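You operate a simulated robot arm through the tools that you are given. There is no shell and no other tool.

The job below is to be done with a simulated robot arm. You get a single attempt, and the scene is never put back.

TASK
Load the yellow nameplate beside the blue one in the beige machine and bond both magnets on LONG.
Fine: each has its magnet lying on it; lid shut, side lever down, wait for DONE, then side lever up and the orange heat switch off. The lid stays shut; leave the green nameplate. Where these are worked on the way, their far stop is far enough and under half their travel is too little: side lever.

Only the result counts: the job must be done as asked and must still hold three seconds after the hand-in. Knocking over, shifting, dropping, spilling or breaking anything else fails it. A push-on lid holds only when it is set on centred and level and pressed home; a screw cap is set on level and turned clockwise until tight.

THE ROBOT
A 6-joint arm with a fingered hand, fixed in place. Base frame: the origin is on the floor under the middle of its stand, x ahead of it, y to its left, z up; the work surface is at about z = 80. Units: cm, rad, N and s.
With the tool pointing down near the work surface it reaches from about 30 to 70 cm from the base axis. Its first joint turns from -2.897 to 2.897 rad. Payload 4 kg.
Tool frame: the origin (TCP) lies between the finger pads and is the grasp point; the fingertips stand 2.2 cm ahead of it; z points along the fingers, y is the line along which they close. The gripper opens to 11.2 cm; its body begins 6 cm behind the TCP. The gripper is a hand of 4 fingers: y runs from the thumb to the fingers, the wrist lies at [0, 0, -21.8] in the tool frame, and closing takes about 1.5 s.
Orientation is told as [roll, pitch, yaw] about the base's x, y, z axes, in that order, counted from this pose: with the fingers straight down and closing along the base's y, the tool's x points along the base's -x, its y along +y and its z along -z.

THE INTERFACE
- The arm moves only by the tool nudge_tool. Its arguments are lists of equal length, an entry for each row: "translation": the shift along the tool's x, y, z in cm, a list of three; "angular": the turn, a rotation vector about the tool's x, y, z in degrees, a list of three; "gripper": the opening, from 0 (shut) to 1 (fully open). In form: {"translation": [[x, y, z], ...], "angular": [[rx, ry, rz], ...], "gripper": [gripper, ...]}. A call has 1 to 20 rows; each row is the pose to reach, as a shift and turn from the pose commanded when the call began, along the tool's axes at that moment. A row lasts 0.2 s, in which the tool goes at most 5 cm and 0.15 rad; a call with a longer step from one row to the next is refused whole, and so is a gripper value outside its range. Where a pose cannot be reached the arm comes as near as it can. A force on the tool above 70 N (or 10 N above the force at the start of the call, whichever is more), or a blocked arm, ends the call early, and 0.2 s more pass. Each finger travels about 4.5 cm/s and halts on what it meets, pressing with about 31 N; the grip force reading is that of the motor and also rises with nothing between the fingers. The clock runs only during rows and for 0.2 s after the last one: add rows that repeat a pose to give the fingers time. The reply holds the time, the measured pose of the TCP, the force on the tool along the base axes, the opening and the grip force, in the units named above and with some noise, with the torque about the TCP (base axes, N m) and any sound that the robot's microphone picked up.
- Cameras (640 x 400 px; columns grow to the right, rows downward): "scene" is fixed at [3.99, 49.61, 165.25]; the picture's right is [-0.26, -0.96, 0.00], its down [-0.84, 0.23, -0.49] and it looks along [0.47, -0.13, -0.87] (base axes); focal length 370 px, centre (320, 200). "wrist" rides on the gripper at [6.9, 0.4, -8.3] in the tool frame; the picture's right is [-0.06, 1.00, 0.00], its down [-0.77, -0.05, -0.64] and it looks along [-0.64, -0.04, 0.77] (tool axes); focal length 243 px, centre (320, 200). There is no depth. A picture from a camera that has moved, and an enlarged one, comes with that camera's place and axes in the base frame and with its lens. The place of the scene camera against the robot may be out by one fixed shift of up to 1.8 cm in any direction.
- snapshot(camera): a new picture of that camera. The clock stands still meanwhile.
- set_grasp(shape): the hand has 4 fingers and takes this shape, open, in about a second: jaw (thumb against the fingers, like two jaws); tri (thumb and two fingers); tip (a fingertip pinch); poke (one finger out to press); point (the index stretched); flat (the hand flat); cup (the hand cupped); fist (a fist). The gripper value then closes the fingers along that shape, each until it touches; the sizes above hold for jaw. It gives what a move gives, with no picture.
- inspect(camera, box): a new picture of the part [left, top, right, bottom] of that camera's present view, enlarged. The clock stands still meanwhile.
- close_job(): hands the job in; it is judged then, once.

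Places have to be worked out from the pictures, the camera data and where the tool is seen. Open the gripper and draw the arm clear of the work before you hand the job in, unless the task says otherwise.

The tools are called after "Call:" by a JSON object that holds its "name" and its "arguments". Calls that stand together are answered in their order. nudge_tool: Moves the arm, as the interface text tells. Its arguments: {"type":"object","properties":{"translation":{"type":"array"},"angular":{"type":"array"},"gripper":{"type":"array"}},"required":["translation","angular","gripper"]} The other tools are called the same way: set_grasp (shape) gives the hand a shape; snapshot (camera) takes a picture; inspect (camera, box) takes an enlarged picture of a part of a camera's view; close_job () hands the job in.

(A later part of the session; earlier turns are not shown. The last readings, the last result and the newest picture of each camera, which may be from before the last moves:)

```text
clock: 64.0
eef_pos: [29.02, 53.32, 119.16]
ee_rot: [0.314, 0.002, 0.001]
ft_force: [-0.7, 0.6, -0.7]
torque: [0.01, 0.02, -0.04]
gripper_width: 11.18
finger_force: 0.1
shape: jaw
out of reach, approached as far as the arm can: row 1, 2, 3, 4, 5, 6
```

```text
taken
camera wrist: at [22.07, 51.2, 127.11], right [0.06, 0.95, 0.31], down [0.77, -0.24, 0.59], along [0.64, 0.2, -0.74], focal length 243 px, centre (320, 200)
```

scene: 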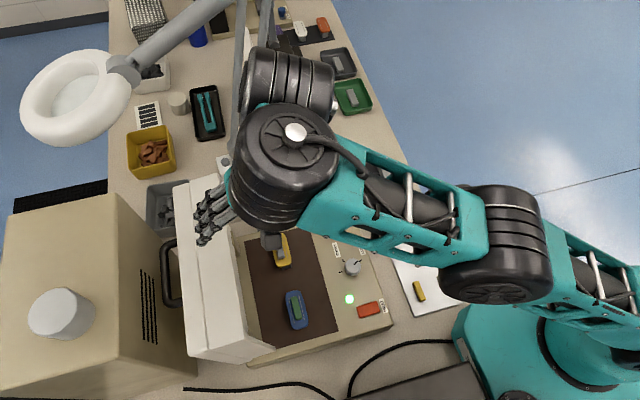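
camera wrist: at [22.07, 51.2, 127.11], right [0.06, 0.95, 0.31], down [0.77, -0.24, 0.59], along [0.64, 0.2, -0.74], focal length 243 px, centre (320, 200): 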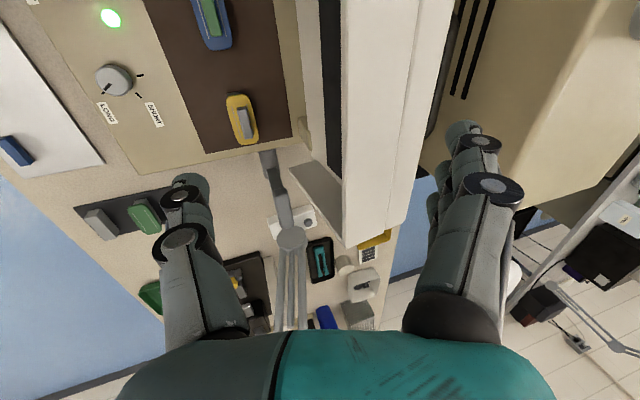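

The hand is now above the lid's front edge with its fingers toward +y. I continue outward to y≈60.8 at z≈116, still above the lid top.

Call:
{"name": "nudge_tool", "arguments": {"translation": [[0, 1.5, 1.3], [0, 3, 2.6], [0, 4.6, 4], [0, 6.14, 5.36], [0, 6.14, 5.36]], "angular": [[0, 0, 0], [0, 0, 0], [0, 0, 0], [0, 0, 0], [0, 0, 0]], "gripper": [1, 1, 1, 1, 1]}}

Call:
{"name": "snapshot", "arguments": {"camera": "scene"}}

Call:
{"name": "snapshot", "arguments": {"camera": "wrist"}}

```text
clock: 65.2
eef_pos: [29.13, 60.87, 115.92]
ee_rot: [0.314, 0.0, -0.001]
ft_force: [-0.2, -0.2, -0.1]
torque: [0.0, 0.02, -0.01]
gripper_width: 11.2
finger_force: 0.2
shape: jaw
```

```text
taken
```

scene: 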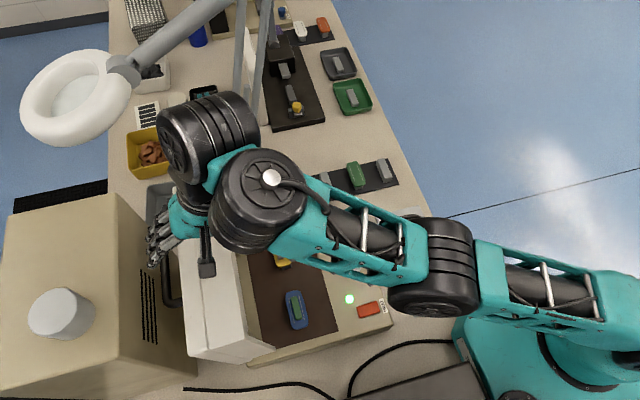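

```text
taken
camera wrist: at [22.18, 58.73, 123.83], right [0.06, 0.95, 0.31], down [0.77, -0.25, 0.6], along [0.64, 0.2, -0.74], focal length 243 px, centre (320, 200)
```

wrist: 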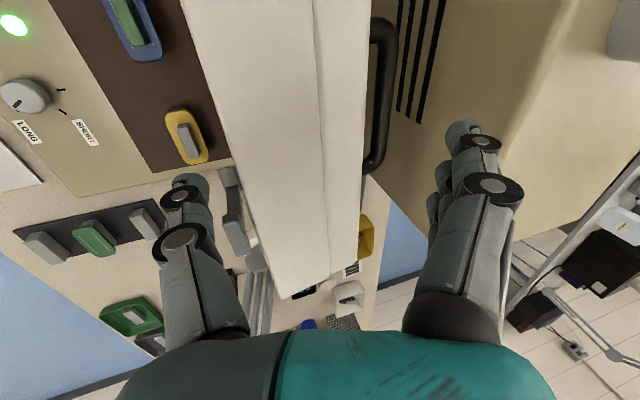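

The hand straddles the lid: thumb in front of the rim, fingers behind the back edge, above the handle. I lower it to about z 108.5 so the fingertips hook behind the lid.

Call:
{"name": "nudge_tool", "arguments": {"translation": [[0, -0.6, 1.8], [0, -1.2, 3.6], [0, -1.8, 5.4], [0, -2.29, 7.04], [0, -2.29, 7.04]], "angular": [[0, 0, 0], [0, 0, 0], [0, 0, 0], [0, 0, 0], [0, 0, 0]], "gripper": [1, 1, 1, 1, 1]}}

Call:
{"name": "snapshot", "arguments": {"camera": "wrist"}}

Call:
{"name": "inspect", "arguments": {"camera": "scene", "box": [130, 120, 310, 300]}}

```text
clock: 66.4
eef_pos: [29.03, 60.72, 108.97]
ee_rot: [0.313, -0.002, 0.0]
ft_force: [1.5, 2.1, 7.0]
torque: [0.3, 0.05, -0.11]
gripper_width: 11.23
finger_force: 0.1
shape: jaw
```

```text
taken
camera wrist: at [22.06, 58.55, 116.83], right [0.06, 0.95, 0.31], down [0.76, -0.24, 0.6], along [0.64, 0.2, -0.74], focal length 243 px, centre (320, 200)
```

wrist: 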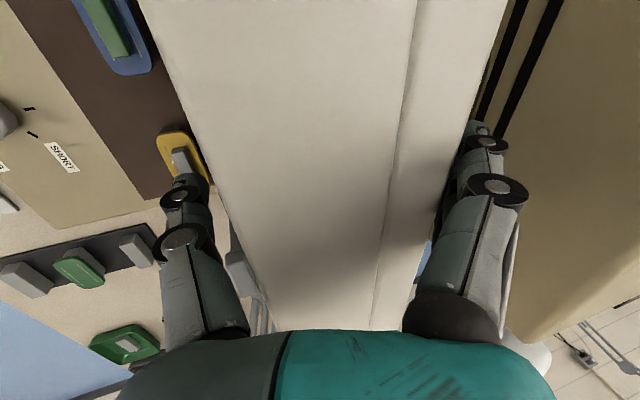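

```text
2.22 times, centred on (220, 210) of scene
camera zoom: at [3.99, 49.61, 165.25], right [-0.26, -0.96, 0.0], down [-0.84, 0.23, -0.49], along [0.47, -0.13, -0.87], focal length 822 px, centre (542, 178)
```

zoom: 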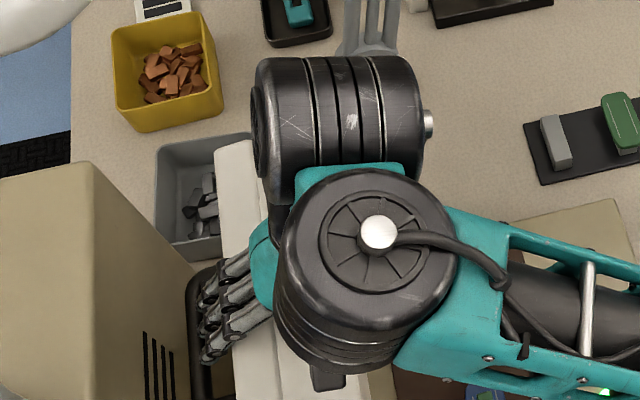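

There is light contact (7 N) with the lid's top edge. I ease up slightly and pull the hand toward -y along the hinge arc, turning it with the lid, for a first 25°.

Call:
{"name": "nudge_tool", "arguments": {"translation": [[0, 0.19, -0.57], [0, -0.92, -1.16], [0, -2.12, -1.4], [0, -3.34, -1.56], [0, -4.56, -1.63], [0, -5.79, -1.62], [0, -7.32, -1.48], [0, -7.32, -1.48]], "angular": [[0, 0, 0], [-4, 0, 0], [-8, 0, 0], [-12, 0, 0], [-16, 0, 0], [-20, 0, 0], [-25, 0, 0], [-25, 0, 0]], "gripper": [0.95, 0.9, 0.9, 0.9, 0.9, 0.9, 0.9, 0.9]}}

Call:
{"name": "snapshot", "arguments": {"camera": "wrist"}}

Call:
{"name": "snapshot", "arguments": {"camera": "scene"}}

```text
clock: 68.2
eef_pos: [32.36, 56.6, 115.4]
ee_rot: [0.463, 0.039, 0.023]
ft_force: [0.1, 1.5, -0.3]
torque: [0.04, -0.01, 0.01]
gripper_width: 10.09
finger_force: 0.1
shape: jaw
out of reach, approached as far as the arm can: row 2, 3, 4, 5, 6, 7, 8
```

```text
taken
camera wrist: at [25.77, 53.15, 123.23], right [0.06, 0.89, 0.44], down [0.79, -0.31, 0.52], along [0.61, 0.32, -0.73], focal length 243 px, centre (320, 200)
```

wrist: 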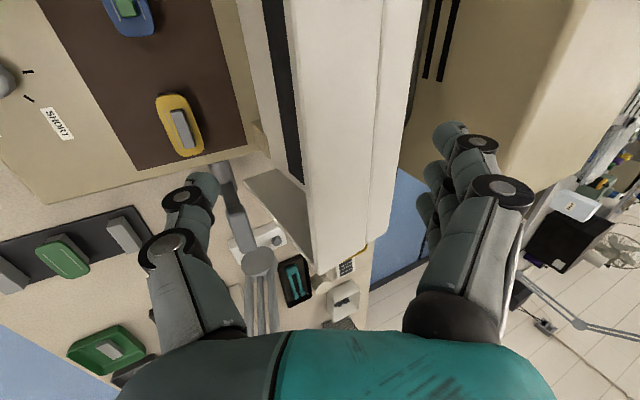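

```text
taken
```

scene: 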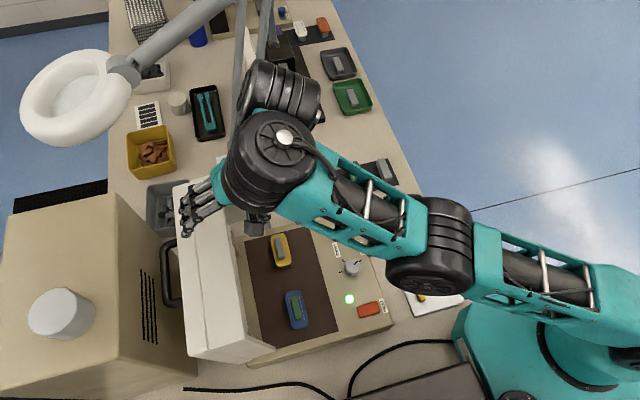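

The arm cannot hold more outward tilt nearer in, and the hand rose clear without moving the lid. I reposition with 18° tilt above the lid near x≈27, then I will lower while bringing the hand upright, hooking the fingers deeper behind the lid.

Call:
{"name": "nudge_tool", "arguments": {"translation": [[1.3, 1, 0], [2.7, 2, 0.2], [4, 3, 0.4], [5.4, 3.98, 0.76], [5.4, 3.98, 0.76]], "angular": [[2.1, -0.6, 0], [4.2, -1.3, 0.1], [6.4, -2, 0.2], [8.5, -2.6, 0.2], [8.5, -2.6, 0.2]], "gripper": [1, 1, 1, 1, 1]}}

Call:
{"name": "snapshot", "arguments": {"camera": "wrist"}}

```text
clock: 69.4
eef_pos: [26.79, 60.74, 116.78]
ee_rot: [0.317, -0.002, 0.002]
ft_force: [-0.7, 0.7, 0.4]
torque: [0.0, 0.01, -0.01]
gripper_width: 11.21
finger_force: 0.2
shape: jaw
```

```text
taken
camera wrist: at [19.83, 58.48, 124.81], right [0.06, 0.95, 0.31], down [0.76, -0.24, 0.6], along [0.64, 0.2, -0.74], focal length 243 px, centre (320, 200)
```

wrist: 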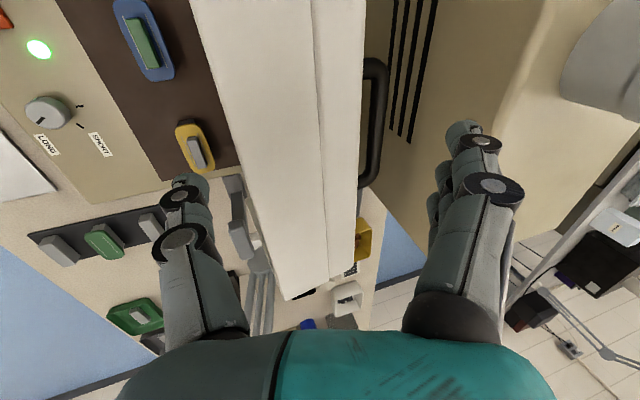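

Good position above the lid. Now I lower in steps while bringing the hand upright, so the fingers end behind the lid at tip height about 105.

Call:
{"name": "nudge_tool", "arguments": {"translation": [[0.8, -0.5, 1.6], [1.5, -1.08, 3.33], [1.8, -1.6, 4.7], [2, -2.2, 6.12], [2, -2.6, 7.3], [2, -3.07, 8.47], [2, -3.07, 8.47]], "angular": [[3, 0, 0], [6, 0, 0], [9, 0, 0], [12, 0, 0], [15, 0, 0], [18, 0, 0], [18, 0, 0]], "gripper": [1, 1, 1, 1, 1, 1, 1]}}

Call:
{"name": "snapshot", "arguments": {"camera": "wrist"}}

Call:
{"name": "inspect", "arguments": {"camera": "scene", "box": [130, 120, 310, 300]}}

```text
clock: 71.0
eef_pos: [24.83, 60.44, 108.77]
ee_rot: [0.023, -0.009, -0.002]
ft_force: [7.4, -3.9, 59.1]
torque: [3.44, -0.13, -0.66]
gripper_width: 11.1
finger_force: 0.1
shape: jaw
out of reach, approached as far as the arm can: row 6
```

```text
taken
camera wrist: at [17.85, 60.68, 116.93], right [0.07, 1.0, 0.02], down [0.76, -0.07, 0.65], along [0.65, -0.03, -0.76], focal length 243 px, centre (320, 200)
```

wrist: 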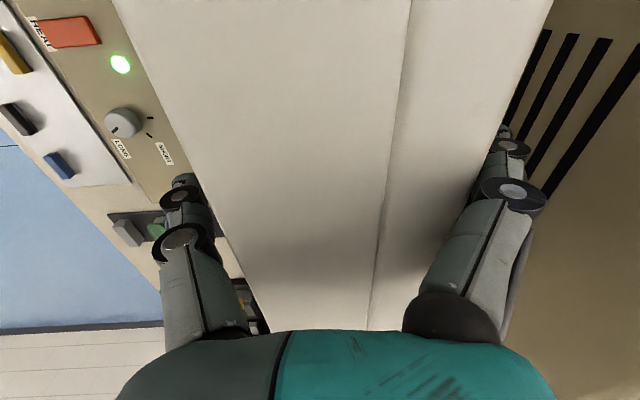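

```text
2.22 times, centred on (220, 210) of scene
camera zoom: at [3.99, 49.61, 165.25], right [-0.26, -0.96, 0.0], down [-0.84, 0.23, -0.49], along [0.47, -0.13, -0.87], focal length 822 px, centre (542, 178)
```

zoom: 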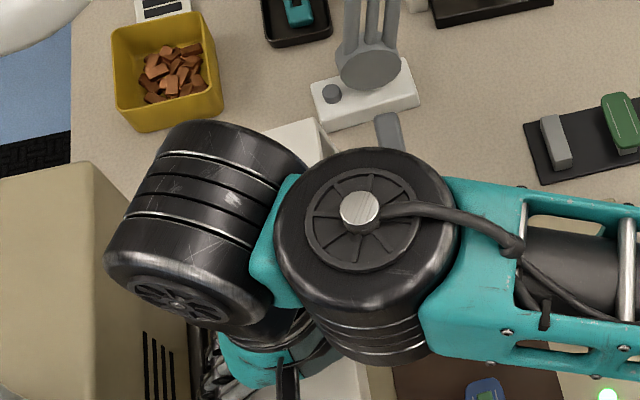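

The upward force of 59 N on the finger side shows the tips landed on a leg of the lid's handle (at x≈24.5). I back out upward the way I came and shift to x≈30.4, the middle between the handle's legs.

Call:
{"name": "nudge_tool", "arguments": {"translation": [[0, 0, -1.5], [-0.5, 0.1, -3.5], [-1.5, 0.2, -5.5], [-2.5, 0.3, -7.5], [-3.5, 0.3, -8.2], [-5.6, 0.3, -8.4], [-5.6, 0.3, -8.4]], "angular": [[-4, 0, 0], [-8, 0, 0], [-12, 0, 0], [-16, 0, 0], [-17, 0, 0], [-17, 0, 0], [-17, 0, 0]], "gripper": [1, 1, 1, 1, 1, 1, 1]}}

Call:
{"name": "snapshot", "arguments": {"camera": "wrist"}}

Call:
{"name": "snapshot", "arguments": {"camera": "scene"}}

```text
clock: 72.6
eef_pos: [30.16, 60.49, 116.44]
ee_rot: [0.299, -0.003, 0.001]
ft_force: [-0.2, 0.0, -0.4]
torque: [-0.02, -0.04, 0.02]
gripper_width: 11.2
finger_force: 0.0
shape: jaw
out of reach, approached as far as the arm can: row 6, 7
```

```text
taken
camera wrist: at [23.17, 58.43, 124.32], right [0.06, 0.95, 0.29], down [0.76, -0.23, 0.6], along [0.64, 0.19, -0.74], focal length 243 px, centre (320, 200)
```

wrist: 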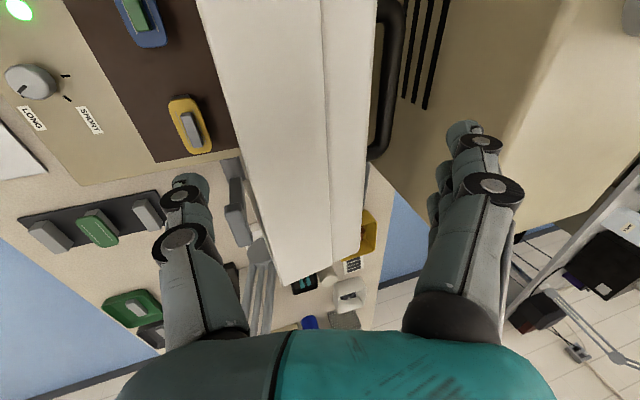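

```text
taken
```

scene: 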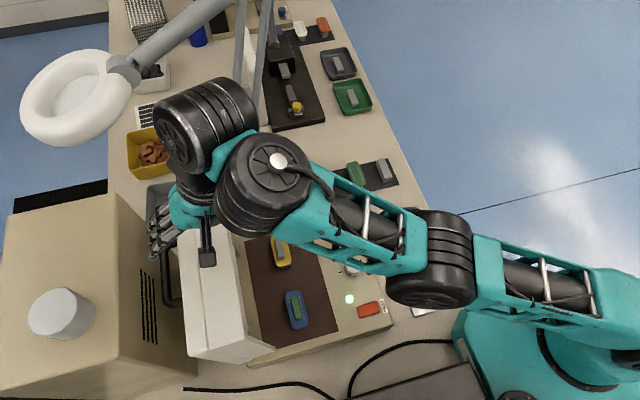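

I'm centred between the handle legs at x≈30.2. I lower again behind the lid with less tilt (12°), stopping with the fingertips about 3 cm below the lid's top edge.

Call:
{"name": "nudge_tool", "arguments": {"translation": [[0, -0.37, 1.2], [0, -0.735, 2.39], [0, -1.1, 3.6], [0, -1.42, 4.79], [0, -1.8, 6.1], [0, -2.14, 7.3], [0, -2.14, 7.3]], "angular": [[0.8, 0, 0], [1.6, 0, 0], [2.4, 0, 0], [3.1, 0, 0], [4.1, 0, 0], [5.1, 0, 0], [5.1, 0, 0]], "gripper": [1, 1, 1, 1, 1, 1, 1]}}

Call:
{"name": "snapshot", "arguments": {"camera": "wrist"}}

```text
clock: 74.2
eef_pos: [30.03, 60.6, 108.87]
ee_rot: [0.213, -0.005, 0.004]
ft_force: [0.3, 3.7, 17.8]
torque: [0.78, 0.05, 0.01]
gripper_width: 11.18
finger_force: 0.1
shape: jaw
```

```text
taken
camera wrist: at [23.07, 59.19, 116.96], right [0.06, 0.98, 0.21], down [0.76, -0.18, 0.62], along [0.64, 0.12, -0.76], focal length 243 px, centre (320, 200)
```

wrist: 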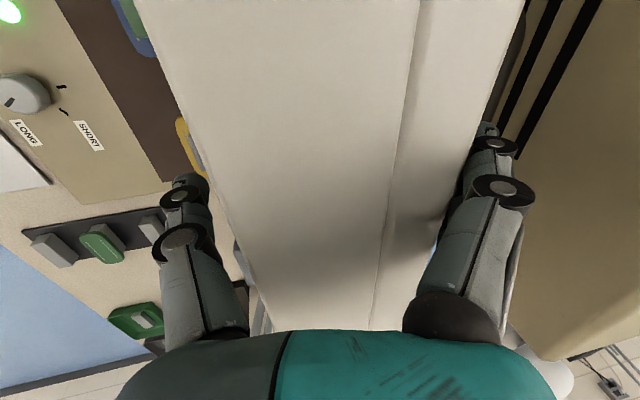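

The fingers bear lightly on the lid's back top edge, hooked behind it. Now I pull toward -y while bringing the hand upright.

Call:
{"name": "nudge_tool", "arguments": {"translation": [[0, 0.08, -0.39], [0, -0.97, -0.72], [0, -2.1, -1.16], [0.1, -3.33, -1.63], [0.1, -4.58, -2.0], [0.1, -5.86, -2.27], [0.1, -5.86, -2.27]], "angular": [[0, 0, 0], [3, 0, 0], [6, 0, 0], [9, 0, 0], [12, 0, 0], [12, 0, 0], [12, 0, 0]], "gripper": [1, 1, 1, 1, 1, 1, 1]}}

Call:
{"name": "snapshot", "arguments": {"camera": "wrist"}}

Call:
{"name": "snapshot", "arguments": {"camera": "scene"}}

```text
clock: 75.8
eef_pos: [29.99, 54.34, 109.84]
ee_rot: [0.0, -0.002, 0.001]
ft_force: [0.9, -1.5, 0.3]
torque: [-0.01, -0.02, -0.04]
gripper_width: 11.19
finger_force: 0.0
shape: jaw
```

```text
taken
camera wrist: at [22.98, 54.76, 117.94], right [0.06, 1.0, 0.0], down [0.76, -0.05, 0.64], along [0.64, -0.04, -0.77], focal length 243 px, centre (320, 200)
```

wrist: 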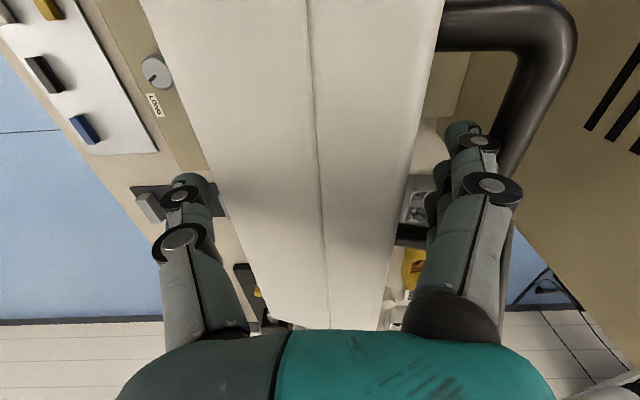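

```text
taken
```

scene: 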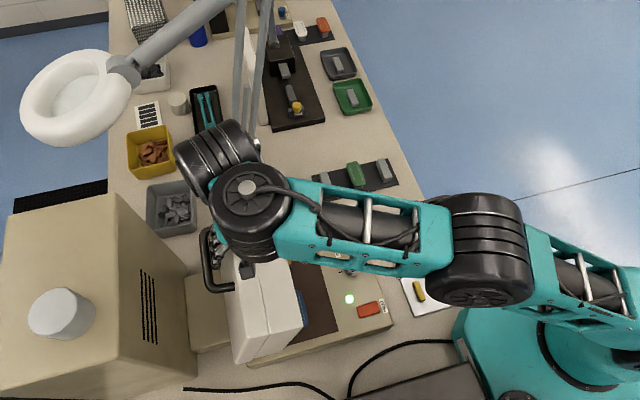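

The lid has come past upright and now stands between thumb and fingers with almost no force. I wait briefly to see whether it stays by itself.

Call:
{"name": "nudge_tool", "arguments": {"translation": [[0, 0, 0], [0, 0, 0], [0, 0, 0]], "angular": [[0, 0, 0], [0, 0, 0], [0, 0, 0]], "gripper": [1, 1, 1]}}

Call:
{"name": "snapshot", "arguments": {"camera": "wrist"}}

Call:
{"name": "inspect", "arguments": {"camera": "scene", "box": [170, 160, 330, 370]}}

```text
clock: 76.6
eef_pos: [29.84, 54.28, 109.71]
ee_rot: [0.0, -0.003, 0.001]
ft_force: [-0.5, -1.4, -0.6]
torque: [-0.05, -0.04, -0.05]
gripper_width: 11.19
finger_force: 0.1
shape: jaw
```

```text
taken
camera wrist: at [22.97, 54.78, 117.95], right [0.06, 1.0, 0.0], down [0.76, -0.05, 0.64], along [0.64, -0.04, -0.77], focal length 243 px, centre (320, 200)
```

wrist: 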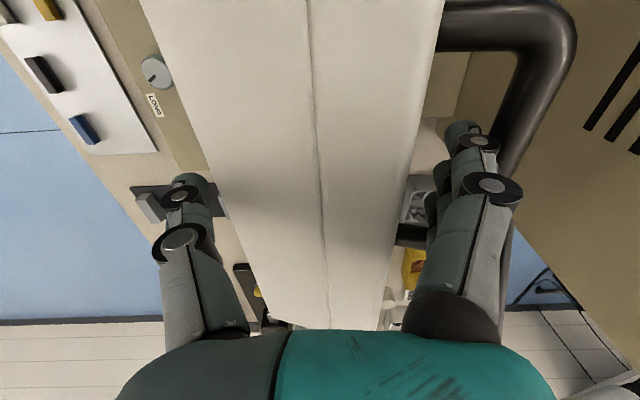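

```text
1.90 times, centred on (250, 265) of scene
camera zoom: at [3.99, 49.61, 165.25], right [-0.26, -0.96, 0.0], down [-0.84, 0.23, -0.49], along [0.47, -0.13, -0.87], focal length 705 px, centre (453, 76)
```

zoom: 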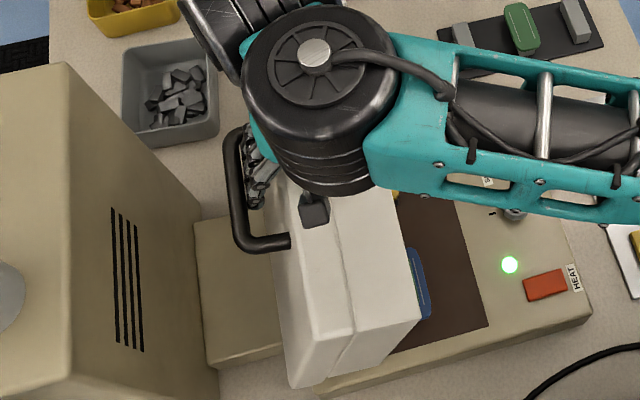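

The lid stays put; the handle bar rests against the backs of my fingers (fingers are inside the handle loop), so I can let it down in a controlled way by moving -y. I check the thumb's position first.

Call:
{"name": "inspect", "arguments": {"camera": "wrist", "box": [140, 120, 300, 260]}}

Call:
{"name": "inspect", "arguments": {"camera": "wrist", "box": [380, 0, 600, 260]}}

```text
2.86 times, centred on (220, 190) of wrist
camera zoom: at [22.97, 54.78, 117.95], right [0.06, 1.0, 0.0], down [0.76, -0.05, 0.64], along [0.64, -0.04, -0.77], focal length 693 px, centre (606, 229)
```

zoom: 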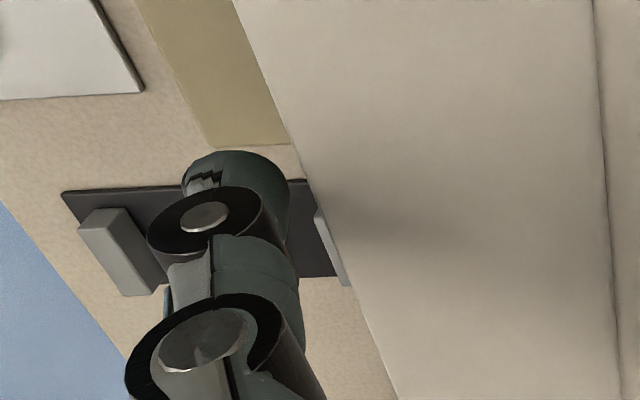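

```text
1.54 times, centred on (490, 130) of wrist
camera zoom: at [22.97, 54.78, 117.95], right [0.06, 1.0, 0.0], down [0.76, -0.05, 0.64], along [0.64, -0.04, -0.77], focal length 373 px, centre (58, 308)
```

zoom: 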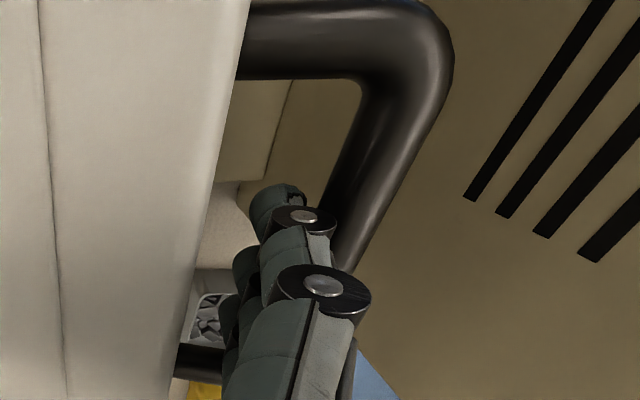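

The thumb is clear in front of the rim and the fingers are inside the handle loop. I lower the lid by moving -y and down slowly, to about two thirds of the way.

Call:
{"name": "nudge_tool", "arguments": {"translation": [[0, -0.7, 0.6], [0, -1.4, 1.2], [0, -2.3, 1.8], [0, -3.3, 2.3], [0, -4.1, 2.45], [0, -4.95, 2.6], [0, -5.7, 2.8], [0, -6.5, 3.0], [0, -7.3, 3.3], [0, -8.1, 3.6], [0, -8.8, 4.0], [0, -9.5, 4.4], [0, -9.5, 4.4]], "angular": [[0, 0, 0], [0, 0, 0], [0, 0, 0], [0, 0, 0], [0, 0, 0], [0, 0, 0], [0, 0, 0], [0, 0, 0], [0, 0, 0], [0, 0, 0], [0, 0, 0], [0, 0, 0], [0, 0, 0]], "gripper": [1, 1, 1, 1, 1, 1, 1, 1, 1, 1, 1, 1, 1]}}

Call:
{"name": "snapshot", "arguments": {"camera": "wrist"}}

Call:
{"name": "snapshot", "arguments": {"camera": "scene"}}

```text
clock: 79.4
eef_pos: [31.04, 49.97, 108.02]
ee_rot: [0.0, 0.015, 0.013]
ft_force: [-64.8, 4.5, -23.9]
torque: [-1.32, 0.41, 3.78]
gripper_width: 11.19
finger_force: 0.1
shape: jaw
out of reach, approached as far as the arm can: row 5, 6, 7, 8, 9, 10, 11, 12, 13
```

```text
taken
camera wrist: at [24.29, 50.32, 116.29], right [0.05, 1.0, 0.0], down [0.77, -0.04, 0.63], along [0.63, -0.03, -0.78], focal length 243 px, centre (320, 200)
```

wrist: 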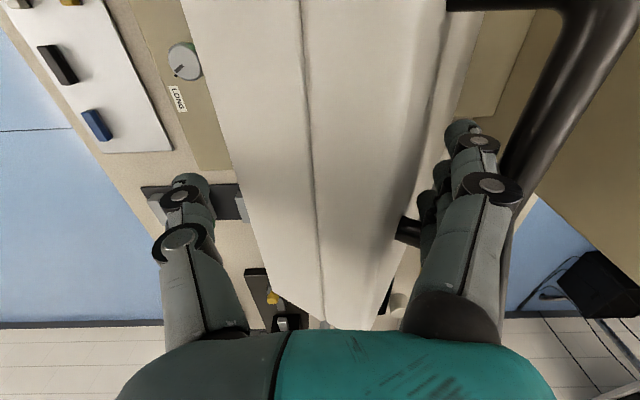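

```text
taken
```

scene: 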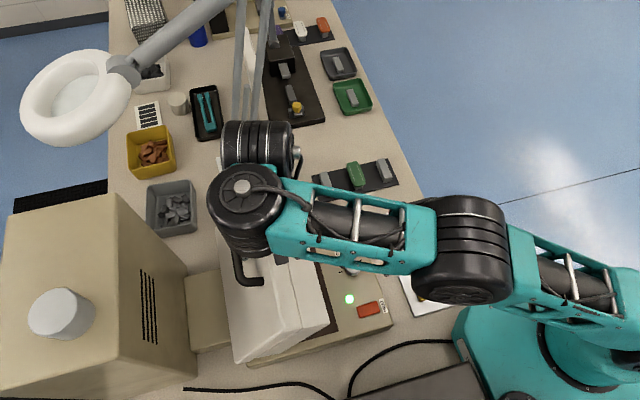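

A strong sideways force (-65 N in x) and "out of reach" flags show the arm is drifting in +x against the handle's far leg. I relieve it by shifting back toward -x and slightly outward.

Call:
{"name": "nudge_tool", "arguments": {"translation": [[0.5, 0.3, -0.1], [1.0, 0.6, -0.2], [1.3, 0.8, -0.3], [1.3, 0.8, -0.3]], "angular": [[0, 0, 0], [0, 0, 0], [0, 0, 0], [0, 0, 0]], "gripper": [1, 1, 1, 1]}}

Call:
{"name": "snapshot", "arguments": {"camera": "wrist"}}

```text
clock: 80.4
eef_pos: [30.87, 50.48, 108.4]
ee_rot: [0.003, -0.005, -0.002]
ft_force: [-5.6, -1.3, -3.7]
torque: [-0.17, 0.08, 0.34]
gripper_width: 11.19
finger_force: 0.0
shape: jaw
```

```text
taken
camera wrist: at [23.97, 50.85, 116.68], right [0.07, 1.0, 0.0], down [0.76, -0.05, 0.65], along [0.64, -0.04, -0.76], focal length 243 px, centre (320, 200)
```

wrist: 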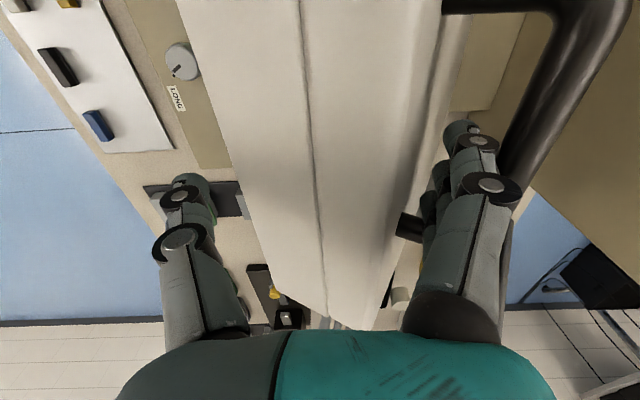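

Relieved. To find out which joint limit is in play, I try a small hand turn about its axis (+8°) together with a 1 cm move toward -y.

Call:
{"name": "nudge_tool", "arguments": {"translation": [[0.2, 0, 0], [0.4, -0.5, 0.2], [0.4, -1.0, 0.3], [0.4, -1.0, 0.3]], "angular": [[0, 0, 4], [0, 0, 8], [0, 0, 8], [0, 0, 8]], "gripper": [1, 1, 1, 1]}}

```text
clock: 81.4
eef_pos: [30.3, 50.24, 108.36]
ee_rot: [-0.002, 0.006, -0.131]
ft_force: [-41.7, 0.7, -5.4]
torque: [-0.32, 0.16, 2.48]
gripper_width: 11.19
finger_force: 0.0
shape: jaw
out of reach, approached as far as the arm can: row 2, 3, 4
```

That direction is blocked too (-42 N, out of reach). I turn the other way, to about -8° from square, easing off in x.

Call:
{"name": "nudge_tool", "arguments": {"translation": [[0.3, 0.1, 0], [0.5, 0.1, 0], [0.5, 0, 0], [0.5, -0.4, 0.1], [0.5, -0.8, 0.2], [0.5, -0.8, 0.2]], "angular": [[0, 0, -4], [0, 0, -8], [0, 0, -12], [0, 0, -15], [0, 0, -15], [0, 0, -15]], "gripper": [1, 1, 1, 1, 1, 1]}}

Call:
{"name": "snapshot", "arguments": {"camera": "scene"}}

Call:
{"name": "snapshot", "arguments": {"camera": "wrist"}}

```text
clock: 82.8
eef_pos: [30.61, 50.13, 108.62]
ee_rot: [-0.001, -0.001, 0.124]
ft_force: [0.8, -1.6, -0.1]
torque: [-0.02, -0.05, -0.08]
gripper_width: 11.2
finger_force: 0.0
shape: jaw
out of reach, approached as far as the arm can: row 4, 5, 6
```

```text
taken
```

scene: 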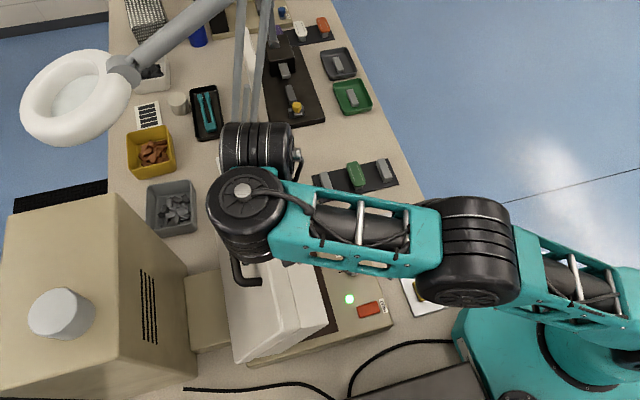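

```text
taken
camera wrist: at [23.67, 49.66, 116.83], right [-0.06, 1.0, 0.0], down [0.76, 0.05, 0.64], along [0.64, 0.04, -0.77], focal length 243 px, centre (320, 200)
```

wrist: 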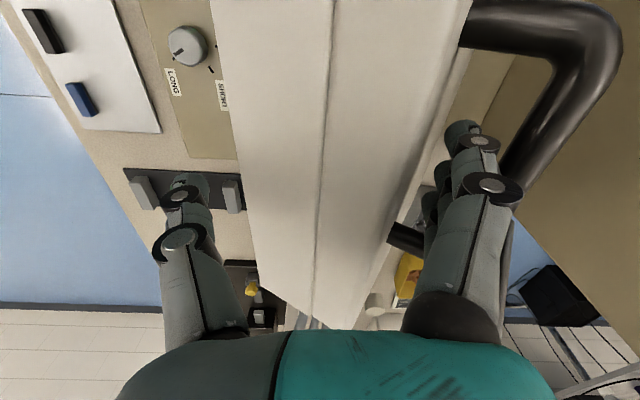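

The block is independent of hand turn: the elbow has folded the wrong way, limiting how near it can come. I will push the lid back open (reverse path), free the hand, and bring the arm back with the elbow the right way before closing the lid properly.

Call:
{"name": "nudge_tool", "arguments": {"translation": [[0, 0.8, -0.2], [0, 1.6, -0.4], [-0.1, 2.4, -0.7], [-0.1, 3.3, -1.0], [-0.12, 4.22, -1.2], [-0.12, 4.22, -1.2]], "angular": [[0, 0, 2], [0, 0, 4], [0, 0, 6], [0, 0, 7.1], [0, 0, 7.1], [0, 0, 7.1]], "gripper": [1, 1, 1, 1, 1, 1]}}

Call:
{"name": "snapshot", "arguments": {"camera": "wrist"}}

```text
clock: 84.2
eef_pos: [30.3, 54.11, 109.76]
ee_rot: [0.0, -0.002, 0.001]
ft_force: [-0.2, -1.0, 0.2]
torque: [-0.03, 0.0, 0.02]
gripper_width: 11.22
finger_force: 0.0
shape: jaw
```

```text
taken
camera wrist: at [23.34, 54.66, 118.03], right [0.06, 1.0, 0.0], down [0.76, -0.05, 0.64], along [0.64, -0.04, -0.77], focal length 243 px, centre (320, 200)
```

wrist: 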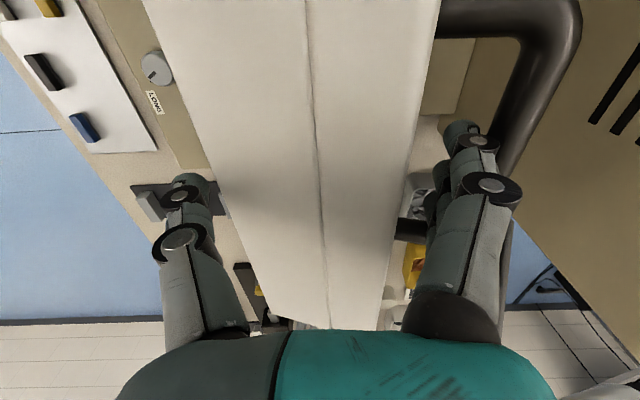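

The lid follows the fingers well in both directions. I now stretch the arm straight out (to its reach limit) while still in the handle loop, so that a following downward move can fold the elbow the right way.

Call:
{"name": "nudge_tool", "arguments": {"translation": [[0, 1.2, 0], [0, 2.4, 0], [0, 3.6, 0], [0, 4.6, 0], [0, 5.4, 0], [0, 6, 0], [0, 6, 0]], "angular": [[0, 0, 0], [0, 0, 0], [0, 0, 0], [0, 0, 0], [0, 0, 0], [0, 0, 0], [0, 0, 0]], "gripper": [1, 1, 1, 1, 1, 1, 1]}}

Call:
{"name": "snapshot", "arguments": {"camera": "wrist"}}

```text
clock: 85.8
eef_pos: [29.19, 59.21, 109.42]
ee_rot: [-0.001, -0.005, 0.001]
ft_force: [-0.5, -0.4, 0.0]
torque: [0.02, -0.05, -0.02]
gripper_width: 11.19
finger_force: 0.0
shape: jaw
out of reach, approached as far as the arm can: row 2, 4, 5, 6, 7
```

```text
taken
camera wrist: at [22.27, 59.7, 117.62], right [0.06, 1.0, 0.0], down [0.76, -0.05, 0.64], along [0.64, -0.04, -0.77], focal length 243 px, centre (320, 200)
```

wrist: 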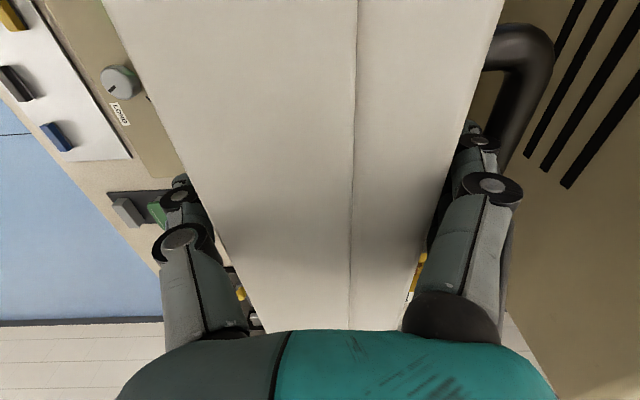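

The arm is now straight. I move down 2 cm first, then inward, so the elbow folds upward, and check whether the flags disappear.

Call:
{"name": "nudge_tool", "arguments": {"translation": [[0, 0, 0.7], [0, 0, 1.4], [0, -0.3, 2.0], [-0.1, -1.2, 2.0], [-0.2, -2.4, 1.8], [-0.4, -3.6, 1.5], [-0.6, -4.8, 1.2], [-0.6, -4.8, 1.2]], "angular": [[0, 0, 0], [0, 0, 0], [0, 0, 0], [0, 0, 0], [0, 0, 0], [0, 0, 0], [0, 0, 0], [0, 0, 0]], "gripper": [1, 1, 1, 1, 1, 1, 1, 1]}}

Call:
{"name": "snapshot", "arguments": {"camera": "wrist"}}

Call:
{"name": "snapshot", "arguments": {"camera": "scene"}}

```text
clock: 87.6
eef_pos: [29.82, 54.59, 108.08]
ee_rot: [-0.004, 0.0, -0.002]
ft_force: [-0.1, -0.1, -0.9]
torque: [0.01, 0.01, 0.02]
gripper_width: 11.18
finger_force: 0.1
shape: jaw
```

```text
taken
camera wrist: at [22.88, 54.94, 116.29], right [0.06, 1.0, 0.0], down [0.76, -0.05, 0.64], along [0.64, -0.04, -0.77], focal length 243 px, centre (320, 200)
```

wrist: 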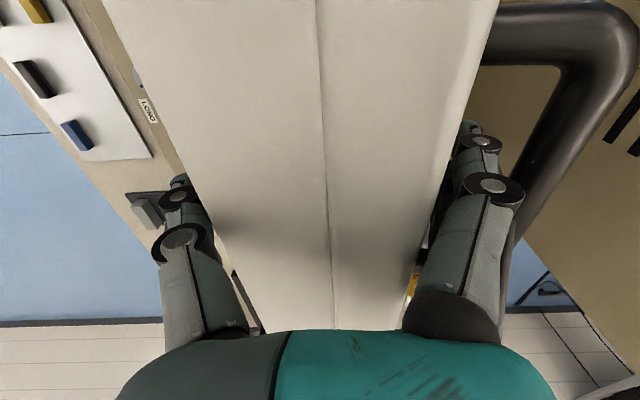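

```text
taken
```

scene: 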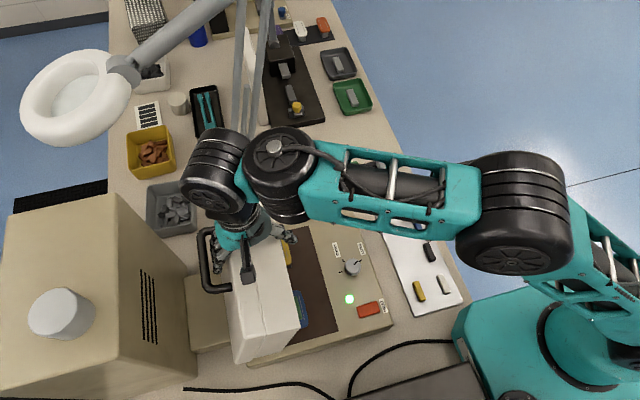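

The elbow is now folded upward as before and no limits are flagged; the lid follows the hand. I continue lowering the lid slowly inward.

Call:
{"name": "nudge_tool", "arguments": {"translation": [[0, -0.9, 0.2], [0, -1.8, 0.4], [0, -2.7, 0.7], [0, -3.6, 0.9], [0, -4.4, 1.1], [0, -5.25, 1.2], [0, -6.1, 1.4], [0, -6.8, 1.6], [0, -7.6, 1.9], [0, -8.4, 2.2], [0, -9.1, 2.6], [0, -9.8, 3.0], [0, -9.8, 3.0]], "angular": [[0, 0, 0], [0, 0, 0], [0, 0, 0], [0, 0, 0], [0, 0, 0], [0, 0, 0], [0, 0, 0], [0, 0, 0], [0, 0, 0], [0, 0, 0], [0, 0, 0], [0, 0, 0], [0, 0, 0]], "gripper": [1, 1, 1, 1, 1, 1, 1, 1, 1, 1, 1, 1, 1]}}

Call:
{"name": "snapshot", "arguments": {"camera": "wrist"}}

Call:
{"name": "snapshot", "arguments": {"camera": "scene"}}

```text
clock: 90.4
eef_pos: [29.89, 44.77, 105.25]
ee_rot: [0.001, -0.002, 0.001]
ft_force: [0.2, -1.6, 0.2]
torque: [0.0, 0.01, -0.02]
gripper_width: 11.21
finger_force: 0.1
shape: jaw
```

```text
taken
camera wrist: at [22.99, 45.1, 113.41], right [0.06, 1.0, 0.0], down [0.76, -0.05, 0.64], along [0.64, -0.04, -0.77], focal length 243 px, centre (320, 200)
```

wrist: 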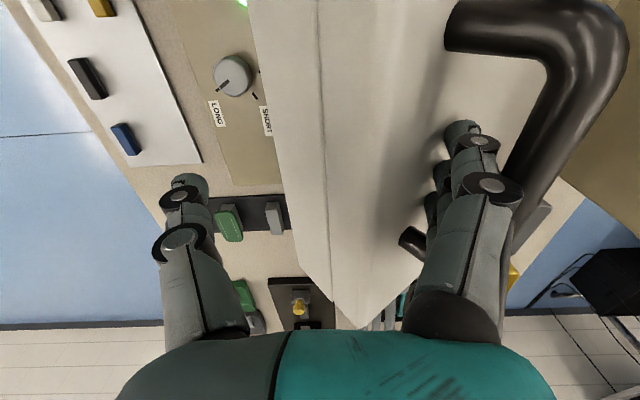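

```text
taken
```

scene: 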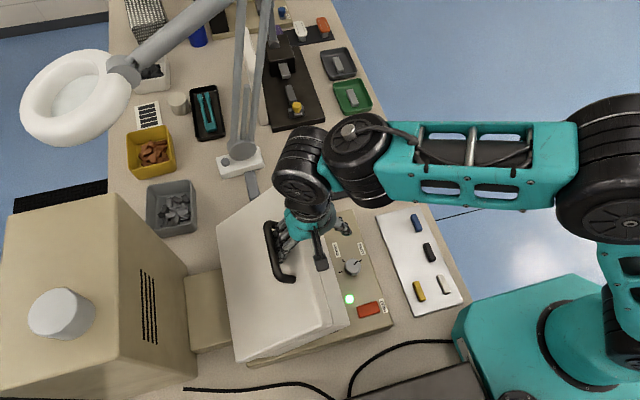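

The lid hangs on the fingers by its handle and is coming down under control. I continue the arc until it should be shut.

Call:
{"name": "nudge_tool", "arguments": {"translation": [[0, -0.7, 0.4], [0, -1.4, 0.9], [0, -2.05, 1.4], [0, -2.7, 2.0], [0, -3.3, 2.6], [0, -3.85, 3.2], [0, -4.4, 3.85], [0, -4.9, 4.5], [0, -5.4, 5.2], [0, -5.8, 5.9], [0, -6.3, 6.6], [0, -6.3, 6.6]], "angular": [[0, 0, 0], [0, 0, 0], [0, 0, 0], [0, 0, 0], [0, 0, 0], [0, 0, 0], [0, 0, 0], [0, 0, 0], [0, 0, 0], [0, 0, 0], [0, 0, 0], [0, 0, 0]], "gripper": [1, 1, 1, 1, 1, 1, 1, 1, 1, 1, 1, 1]}}

Call:
{"name": "snapshot", "arguments": {"camera": "wrist"}}

Call:
{"name": "snapshot", "arguments": {"camera": "scene"}}

```text
clock: 93.0
eef_pos: [29.83, 38.18, 98.61]
ee_rot: [-0.005, 0.001, 0.0]
ft_force: [-0.7, -3.4, -2.3]
torque: [-0.1, 0.0, 0.0]
gripper_width: 11.2
finger_force: 0.2
shape: jaw
```

```text
taken
camera wrist: at [22.91, 38.66, 106.73], right [0.06, 1.0, 0.0], down [0.77, -0.05, 0.64], along [0.64, -0.04, -0.77], focal length 243 px, centre (320, 200)
```

wrist: 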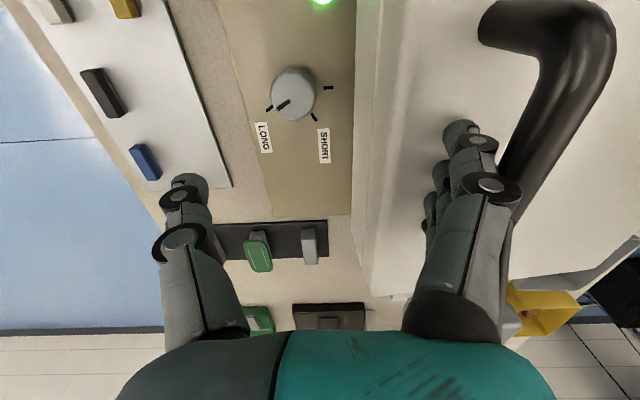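

```text
taken
```

scene: 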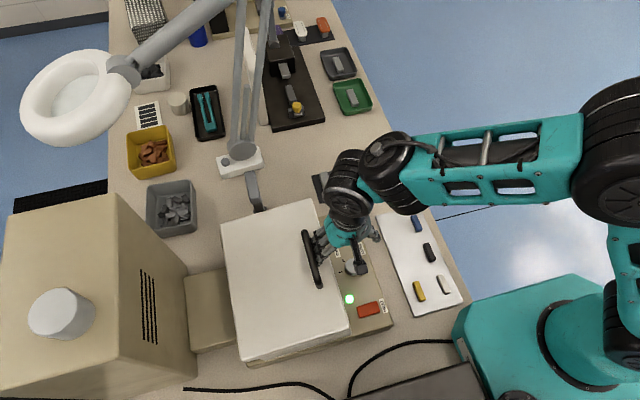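

The lid looks nearly closed with the bar still leaning on the fingers (-3.4 N). I inspect the lid edge gap.

Call:
{"name": "inspect", "arguments": {"camera": "scene", "box": [200, 190, 400, 380]}}

Call:
{"name": "inspect", "arguments": {"camera": "wrist", "box": [320, 0, 460, 300]}}

```text
2.11 times, centred on (300, 285) of scene
camera zoom: at [3.99, 49.61, 165.25], right [-0.26, -0.96, 0.0], down [-0.84, 0.23, -0.49], along [0.47, -0.13, -0.87], focal length 779 px, centre (362, 21)
```

zoom: 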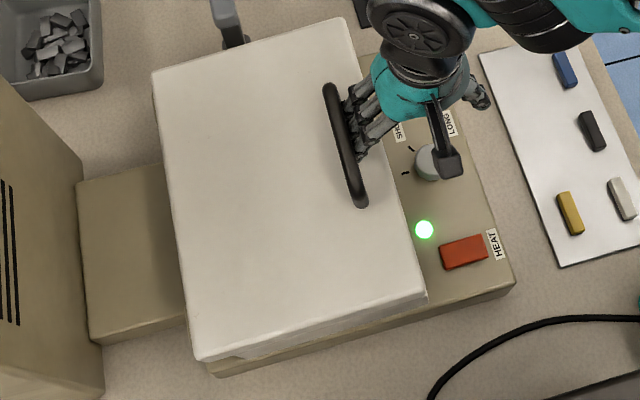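

```text
1.33 times, centred on (390, 150) of wrist
camera zoom: at [22.91, 38.66, 106.73], right [0.06, 1.0, 0.0], down [0.77, -0.05, 0.64], along [0.64, -0.04, -0.77], focal length 324 px, centre (227, 267)
```

zoom: 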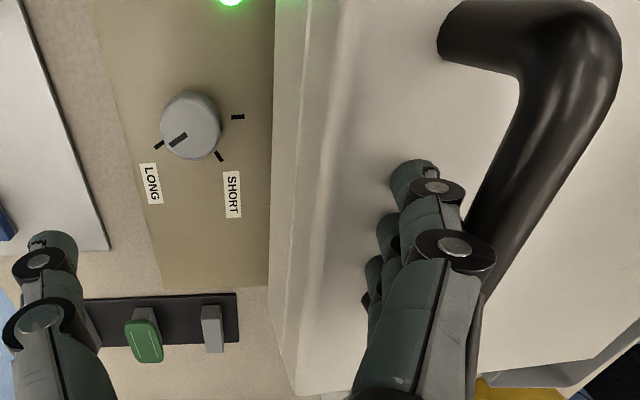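

The lid is within a few degrees of closed. I move a little further -y (1.5 cm) to let it settle fully, then check the force.

Call:
{"name": "nudge_tool", "arguments": {"translation": [[0, -0.3, 0], [0, -0.6, 0], [0, -0.9, 0], [0, -1.2, 0], [0, -1.5, 0], [0, -1.5, 0]], "angular": [[0, 0, 0], [0, 0, 0], [0, 0, 0], [0, 0, 0], [0, 0, 0], [0, 0, 0]], "gripper": [1, 1, 1, 1, 1, 1]}}

Call:
{"name": "inspect", "arguments": {"camera": "scene", "box": [200, 190, 400, 380]}}

```text
clock: 94.4
eef_pos: [29.86, 36.87, 98.53]
ee_rot: [0.001, -0.002, 0.002]
ft_force: [-0.4, -0.1, -0.5]
torque: [0.0, 0.01, -0.03]
gripper_width: 11.2
finger_force: 0.0
shape: jaw
```

```text
2.11 times, centred on (300, 285) of scene
camera zoom: at [3.99, 49.61, 165.25], right [-0.26, -0.96, 0.0], down [-0.84, 0.23, -0.49], along [0.47, -0.13, -0.87], focal length 779 px, centre (362, 21)
```

zoom: 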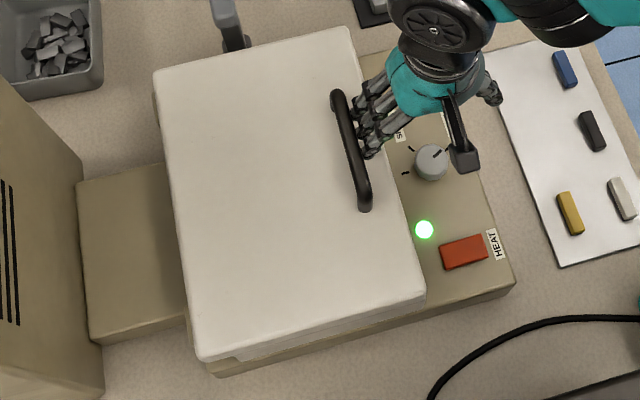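

The force is gone and the lid lies shut. I raise the hand clear of the handle, then go to view the lever and front display with the camera facing +y.

Call:
{"name": "nudge_tool", "arguments": {"translation": [[0, -0.3, -1], [0, -0.6, -3], [0, -1, -6], [0, -1.5, -9], [-2, -2, -11], [-4, -2.5, -12], [-6, -3, -13], [-8, -3, -13.5], [-10, -3, -13.5], [-12, -3, -13.5], [-12, -3, -13.5], [-12, -3, -13.5], [-12, -3, -13.5], [-12, -3, -13.5], [-12, -3, -13.5], [-12, -3, -13.5]], "angular": [[0, 0, 0], [0, 0, 0], [0, 0, 0], [0, 0, 0], [0, 0, -8], [0, 0, -16], [0, 0, -24], [0, 0, -32], [0, 0, -40], [0, 0, -48], [0, 0, -56], [0, 0, -64], [0, 0, -72], [0, 0, -80], [0, 0, -88], [0, 0, -90]], "gripper": [1, 1, 1, 1, 0.9, 0.8, 0.7, 0.6, 0.5, 0.5, 0.5, 0.5, 0.5, 0.5, 0.5, 0.5]}}

Call:
{"name": "snapshot", "arguments": {"camera": "wrist"}}

Call:
{"name": "snapshot", "arguments": {"camera": "scene"}}

```text
clock: 97.8
eef_pos: [41.87, 33.96, 112.15]
ee_rot: [-0.003, 0.0, 1.572]
ft_force: [0.4, 0.7, 1.0]
torque: [0.01, 0.04, -0.01]
gripper_width: 5.69
finger_force: 0.1
shape: jaw
```

```text
taken
camera wrist: at [41.46, 26.96, 120.3], right [-1.0, 0.06, 0.0], down [0.05, 0.77, 0.64], along [0.04, 0.64, -0.77], focal length 243 px, centre (320, 200)
```

wrist: 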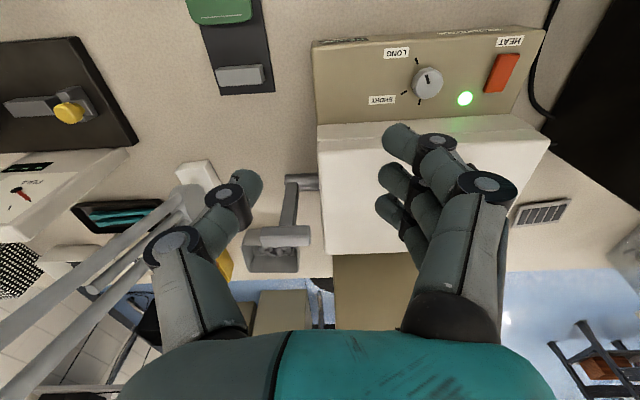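

```text
taken
```

scene: 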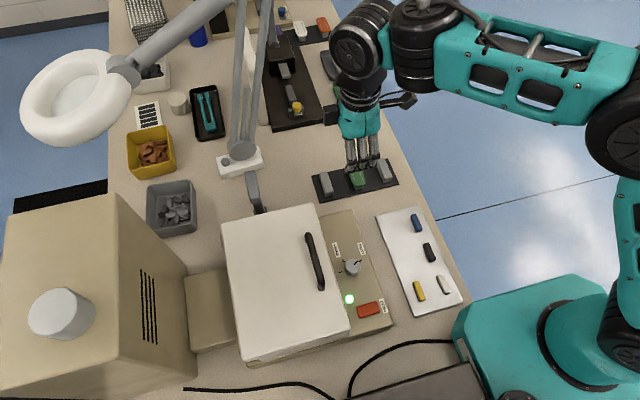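

Call:
{"name": "inspect", "arguments": {"camera": "wrist", "box": [230, 20, 430, 280]}}

Call:
{"name": "inspect", "arguments": {"camera": "scene", "box": [200, 160, 400, 370]}}

Call:
{"name": "inspect", "arguments": {"camera": "wrist", "box": [300, 20, 560, 140]}}

```text
1.54 times, centred on (330, 150) of wrist
camera zoom: at [41.46, 26.96, 120.3], right [-1.0, 0.06, 0.0], down [0.05, 0.77, 0.64], along [0.04, 0.64, -0.77], focal length 373 px, centre (305, 277)
```

zoom: 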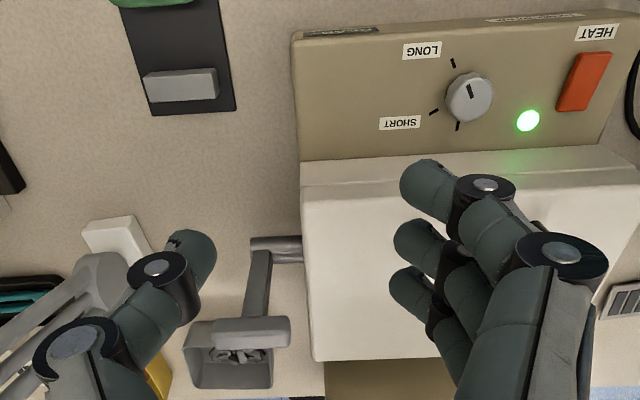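

```text
1.90 times, centred on (300, 265) of scene
camera zoom: at [3.99, 49.61, 165.25], right [-0.26, -0.96, 0.0], down [-0.84, 0.23, -0.49], along [0.47, -0.13, -0.87], focal length 705 px, centre (358, 76)
```

zoom: 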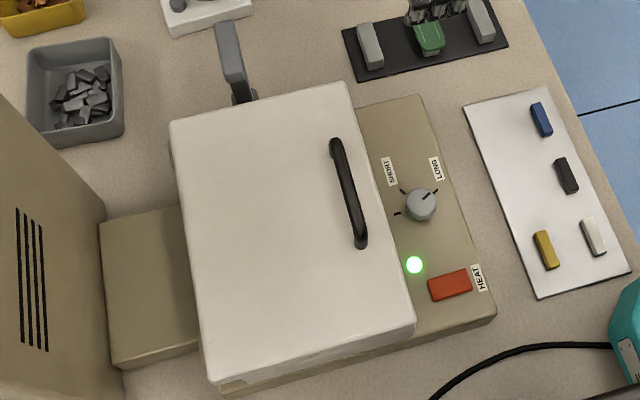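

```text
2.46 times, centred on (430, 80) of wrist
camera zoom: at [41.46, 26.96, 120.3], right [-1.0, 0.06, 0.0], down [0.05, 0.77, 0.64], along [0.04, 0.64, -0.77], focal length 597 px, centre (49, 495)
```

zoom: 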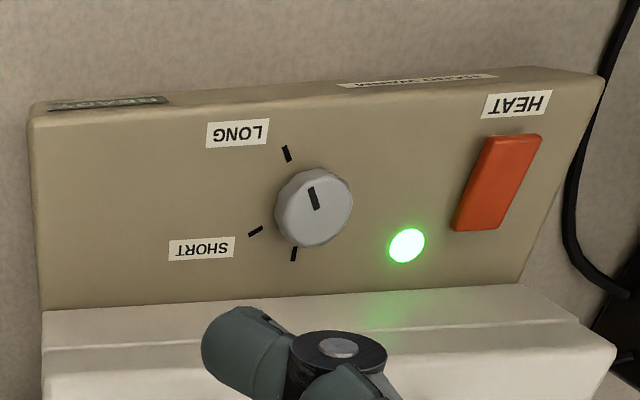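

The lid is flush. The lever's grip bar runs along x (44.4–51.5) at about (y 52.3, z 97.4), pivot near (46.8, 52.4, 84.3). I turn the hand back square and move toward the lever at moderate stretch.

Call:
{"name": "nudge_tool", "arguments": {"translation": [[-0.4, -0.4, 0.5], [-0.8, -0.8, 1], [-1.2, -1.2, 1.5], [-1.6, -1.6, 2], [-2, -2, 2.5], [-2.4, -2.4, 3], [-2.8, -2.8, 3.5], [-3.2, -3.2, 4], [-3.6, -3.6, 4.5], [-4, -4, 5], [-4, -4.1, 5], [-4, -4.1, 5], [-4, -4.1, 5]], "angular": [[0, 0, 8], [0, 0, 16], [0, 0, 24], [0, 0, 32], [0, 0, 40], [0, 0, 48], [0, 0, 56], [0, 0, 64], [0, 0, 72], [0, 0, 80], [0, 0, 88], [0, 0, 90], [0, 0, 90]], "gripper": [0.5, 0.5, 0.5, 0.5, 0.5, 0.5, 0.5, 0.5, 0.5, 0.5, 0.5, 0.5, 0.5]}}

Call:
{"name": "snapshot", "arguments": {"camera": "scene"}}

Call:
{"name": "snapshot", "arguments": {"camera": "wrist"}}

```text
clock: 100.6
eef_pos: [45.97, 38.02, 107.03]
ee_rot: [0.0, -0.002, 0.001]
ft_force: [-0.9, 0.5, 0.0]
torque: [-0.03, 0.01, -0.01]
gripper_width: 5.69
finger_force: 0.0
shape: jaw
```

```text
taken
```

scene: 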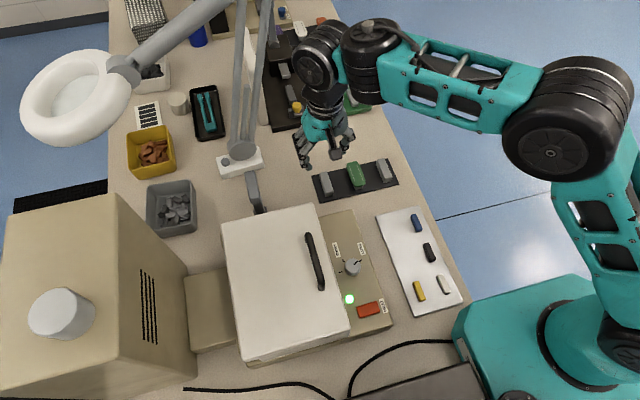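

```text
taken
camera wrist: at [39.06, 38.37, 115.26], right [0.06, 1.0, 0.0], down [0.76, -0.05, 0.64], along [0.64, -0.04, -0.77], focal length 243 px, centre (320, 200)
```

wrist: 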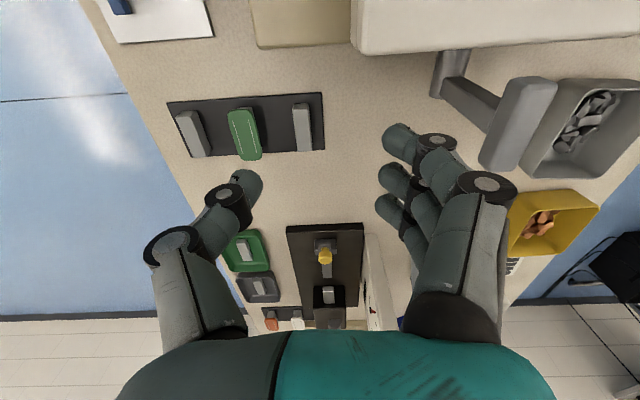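

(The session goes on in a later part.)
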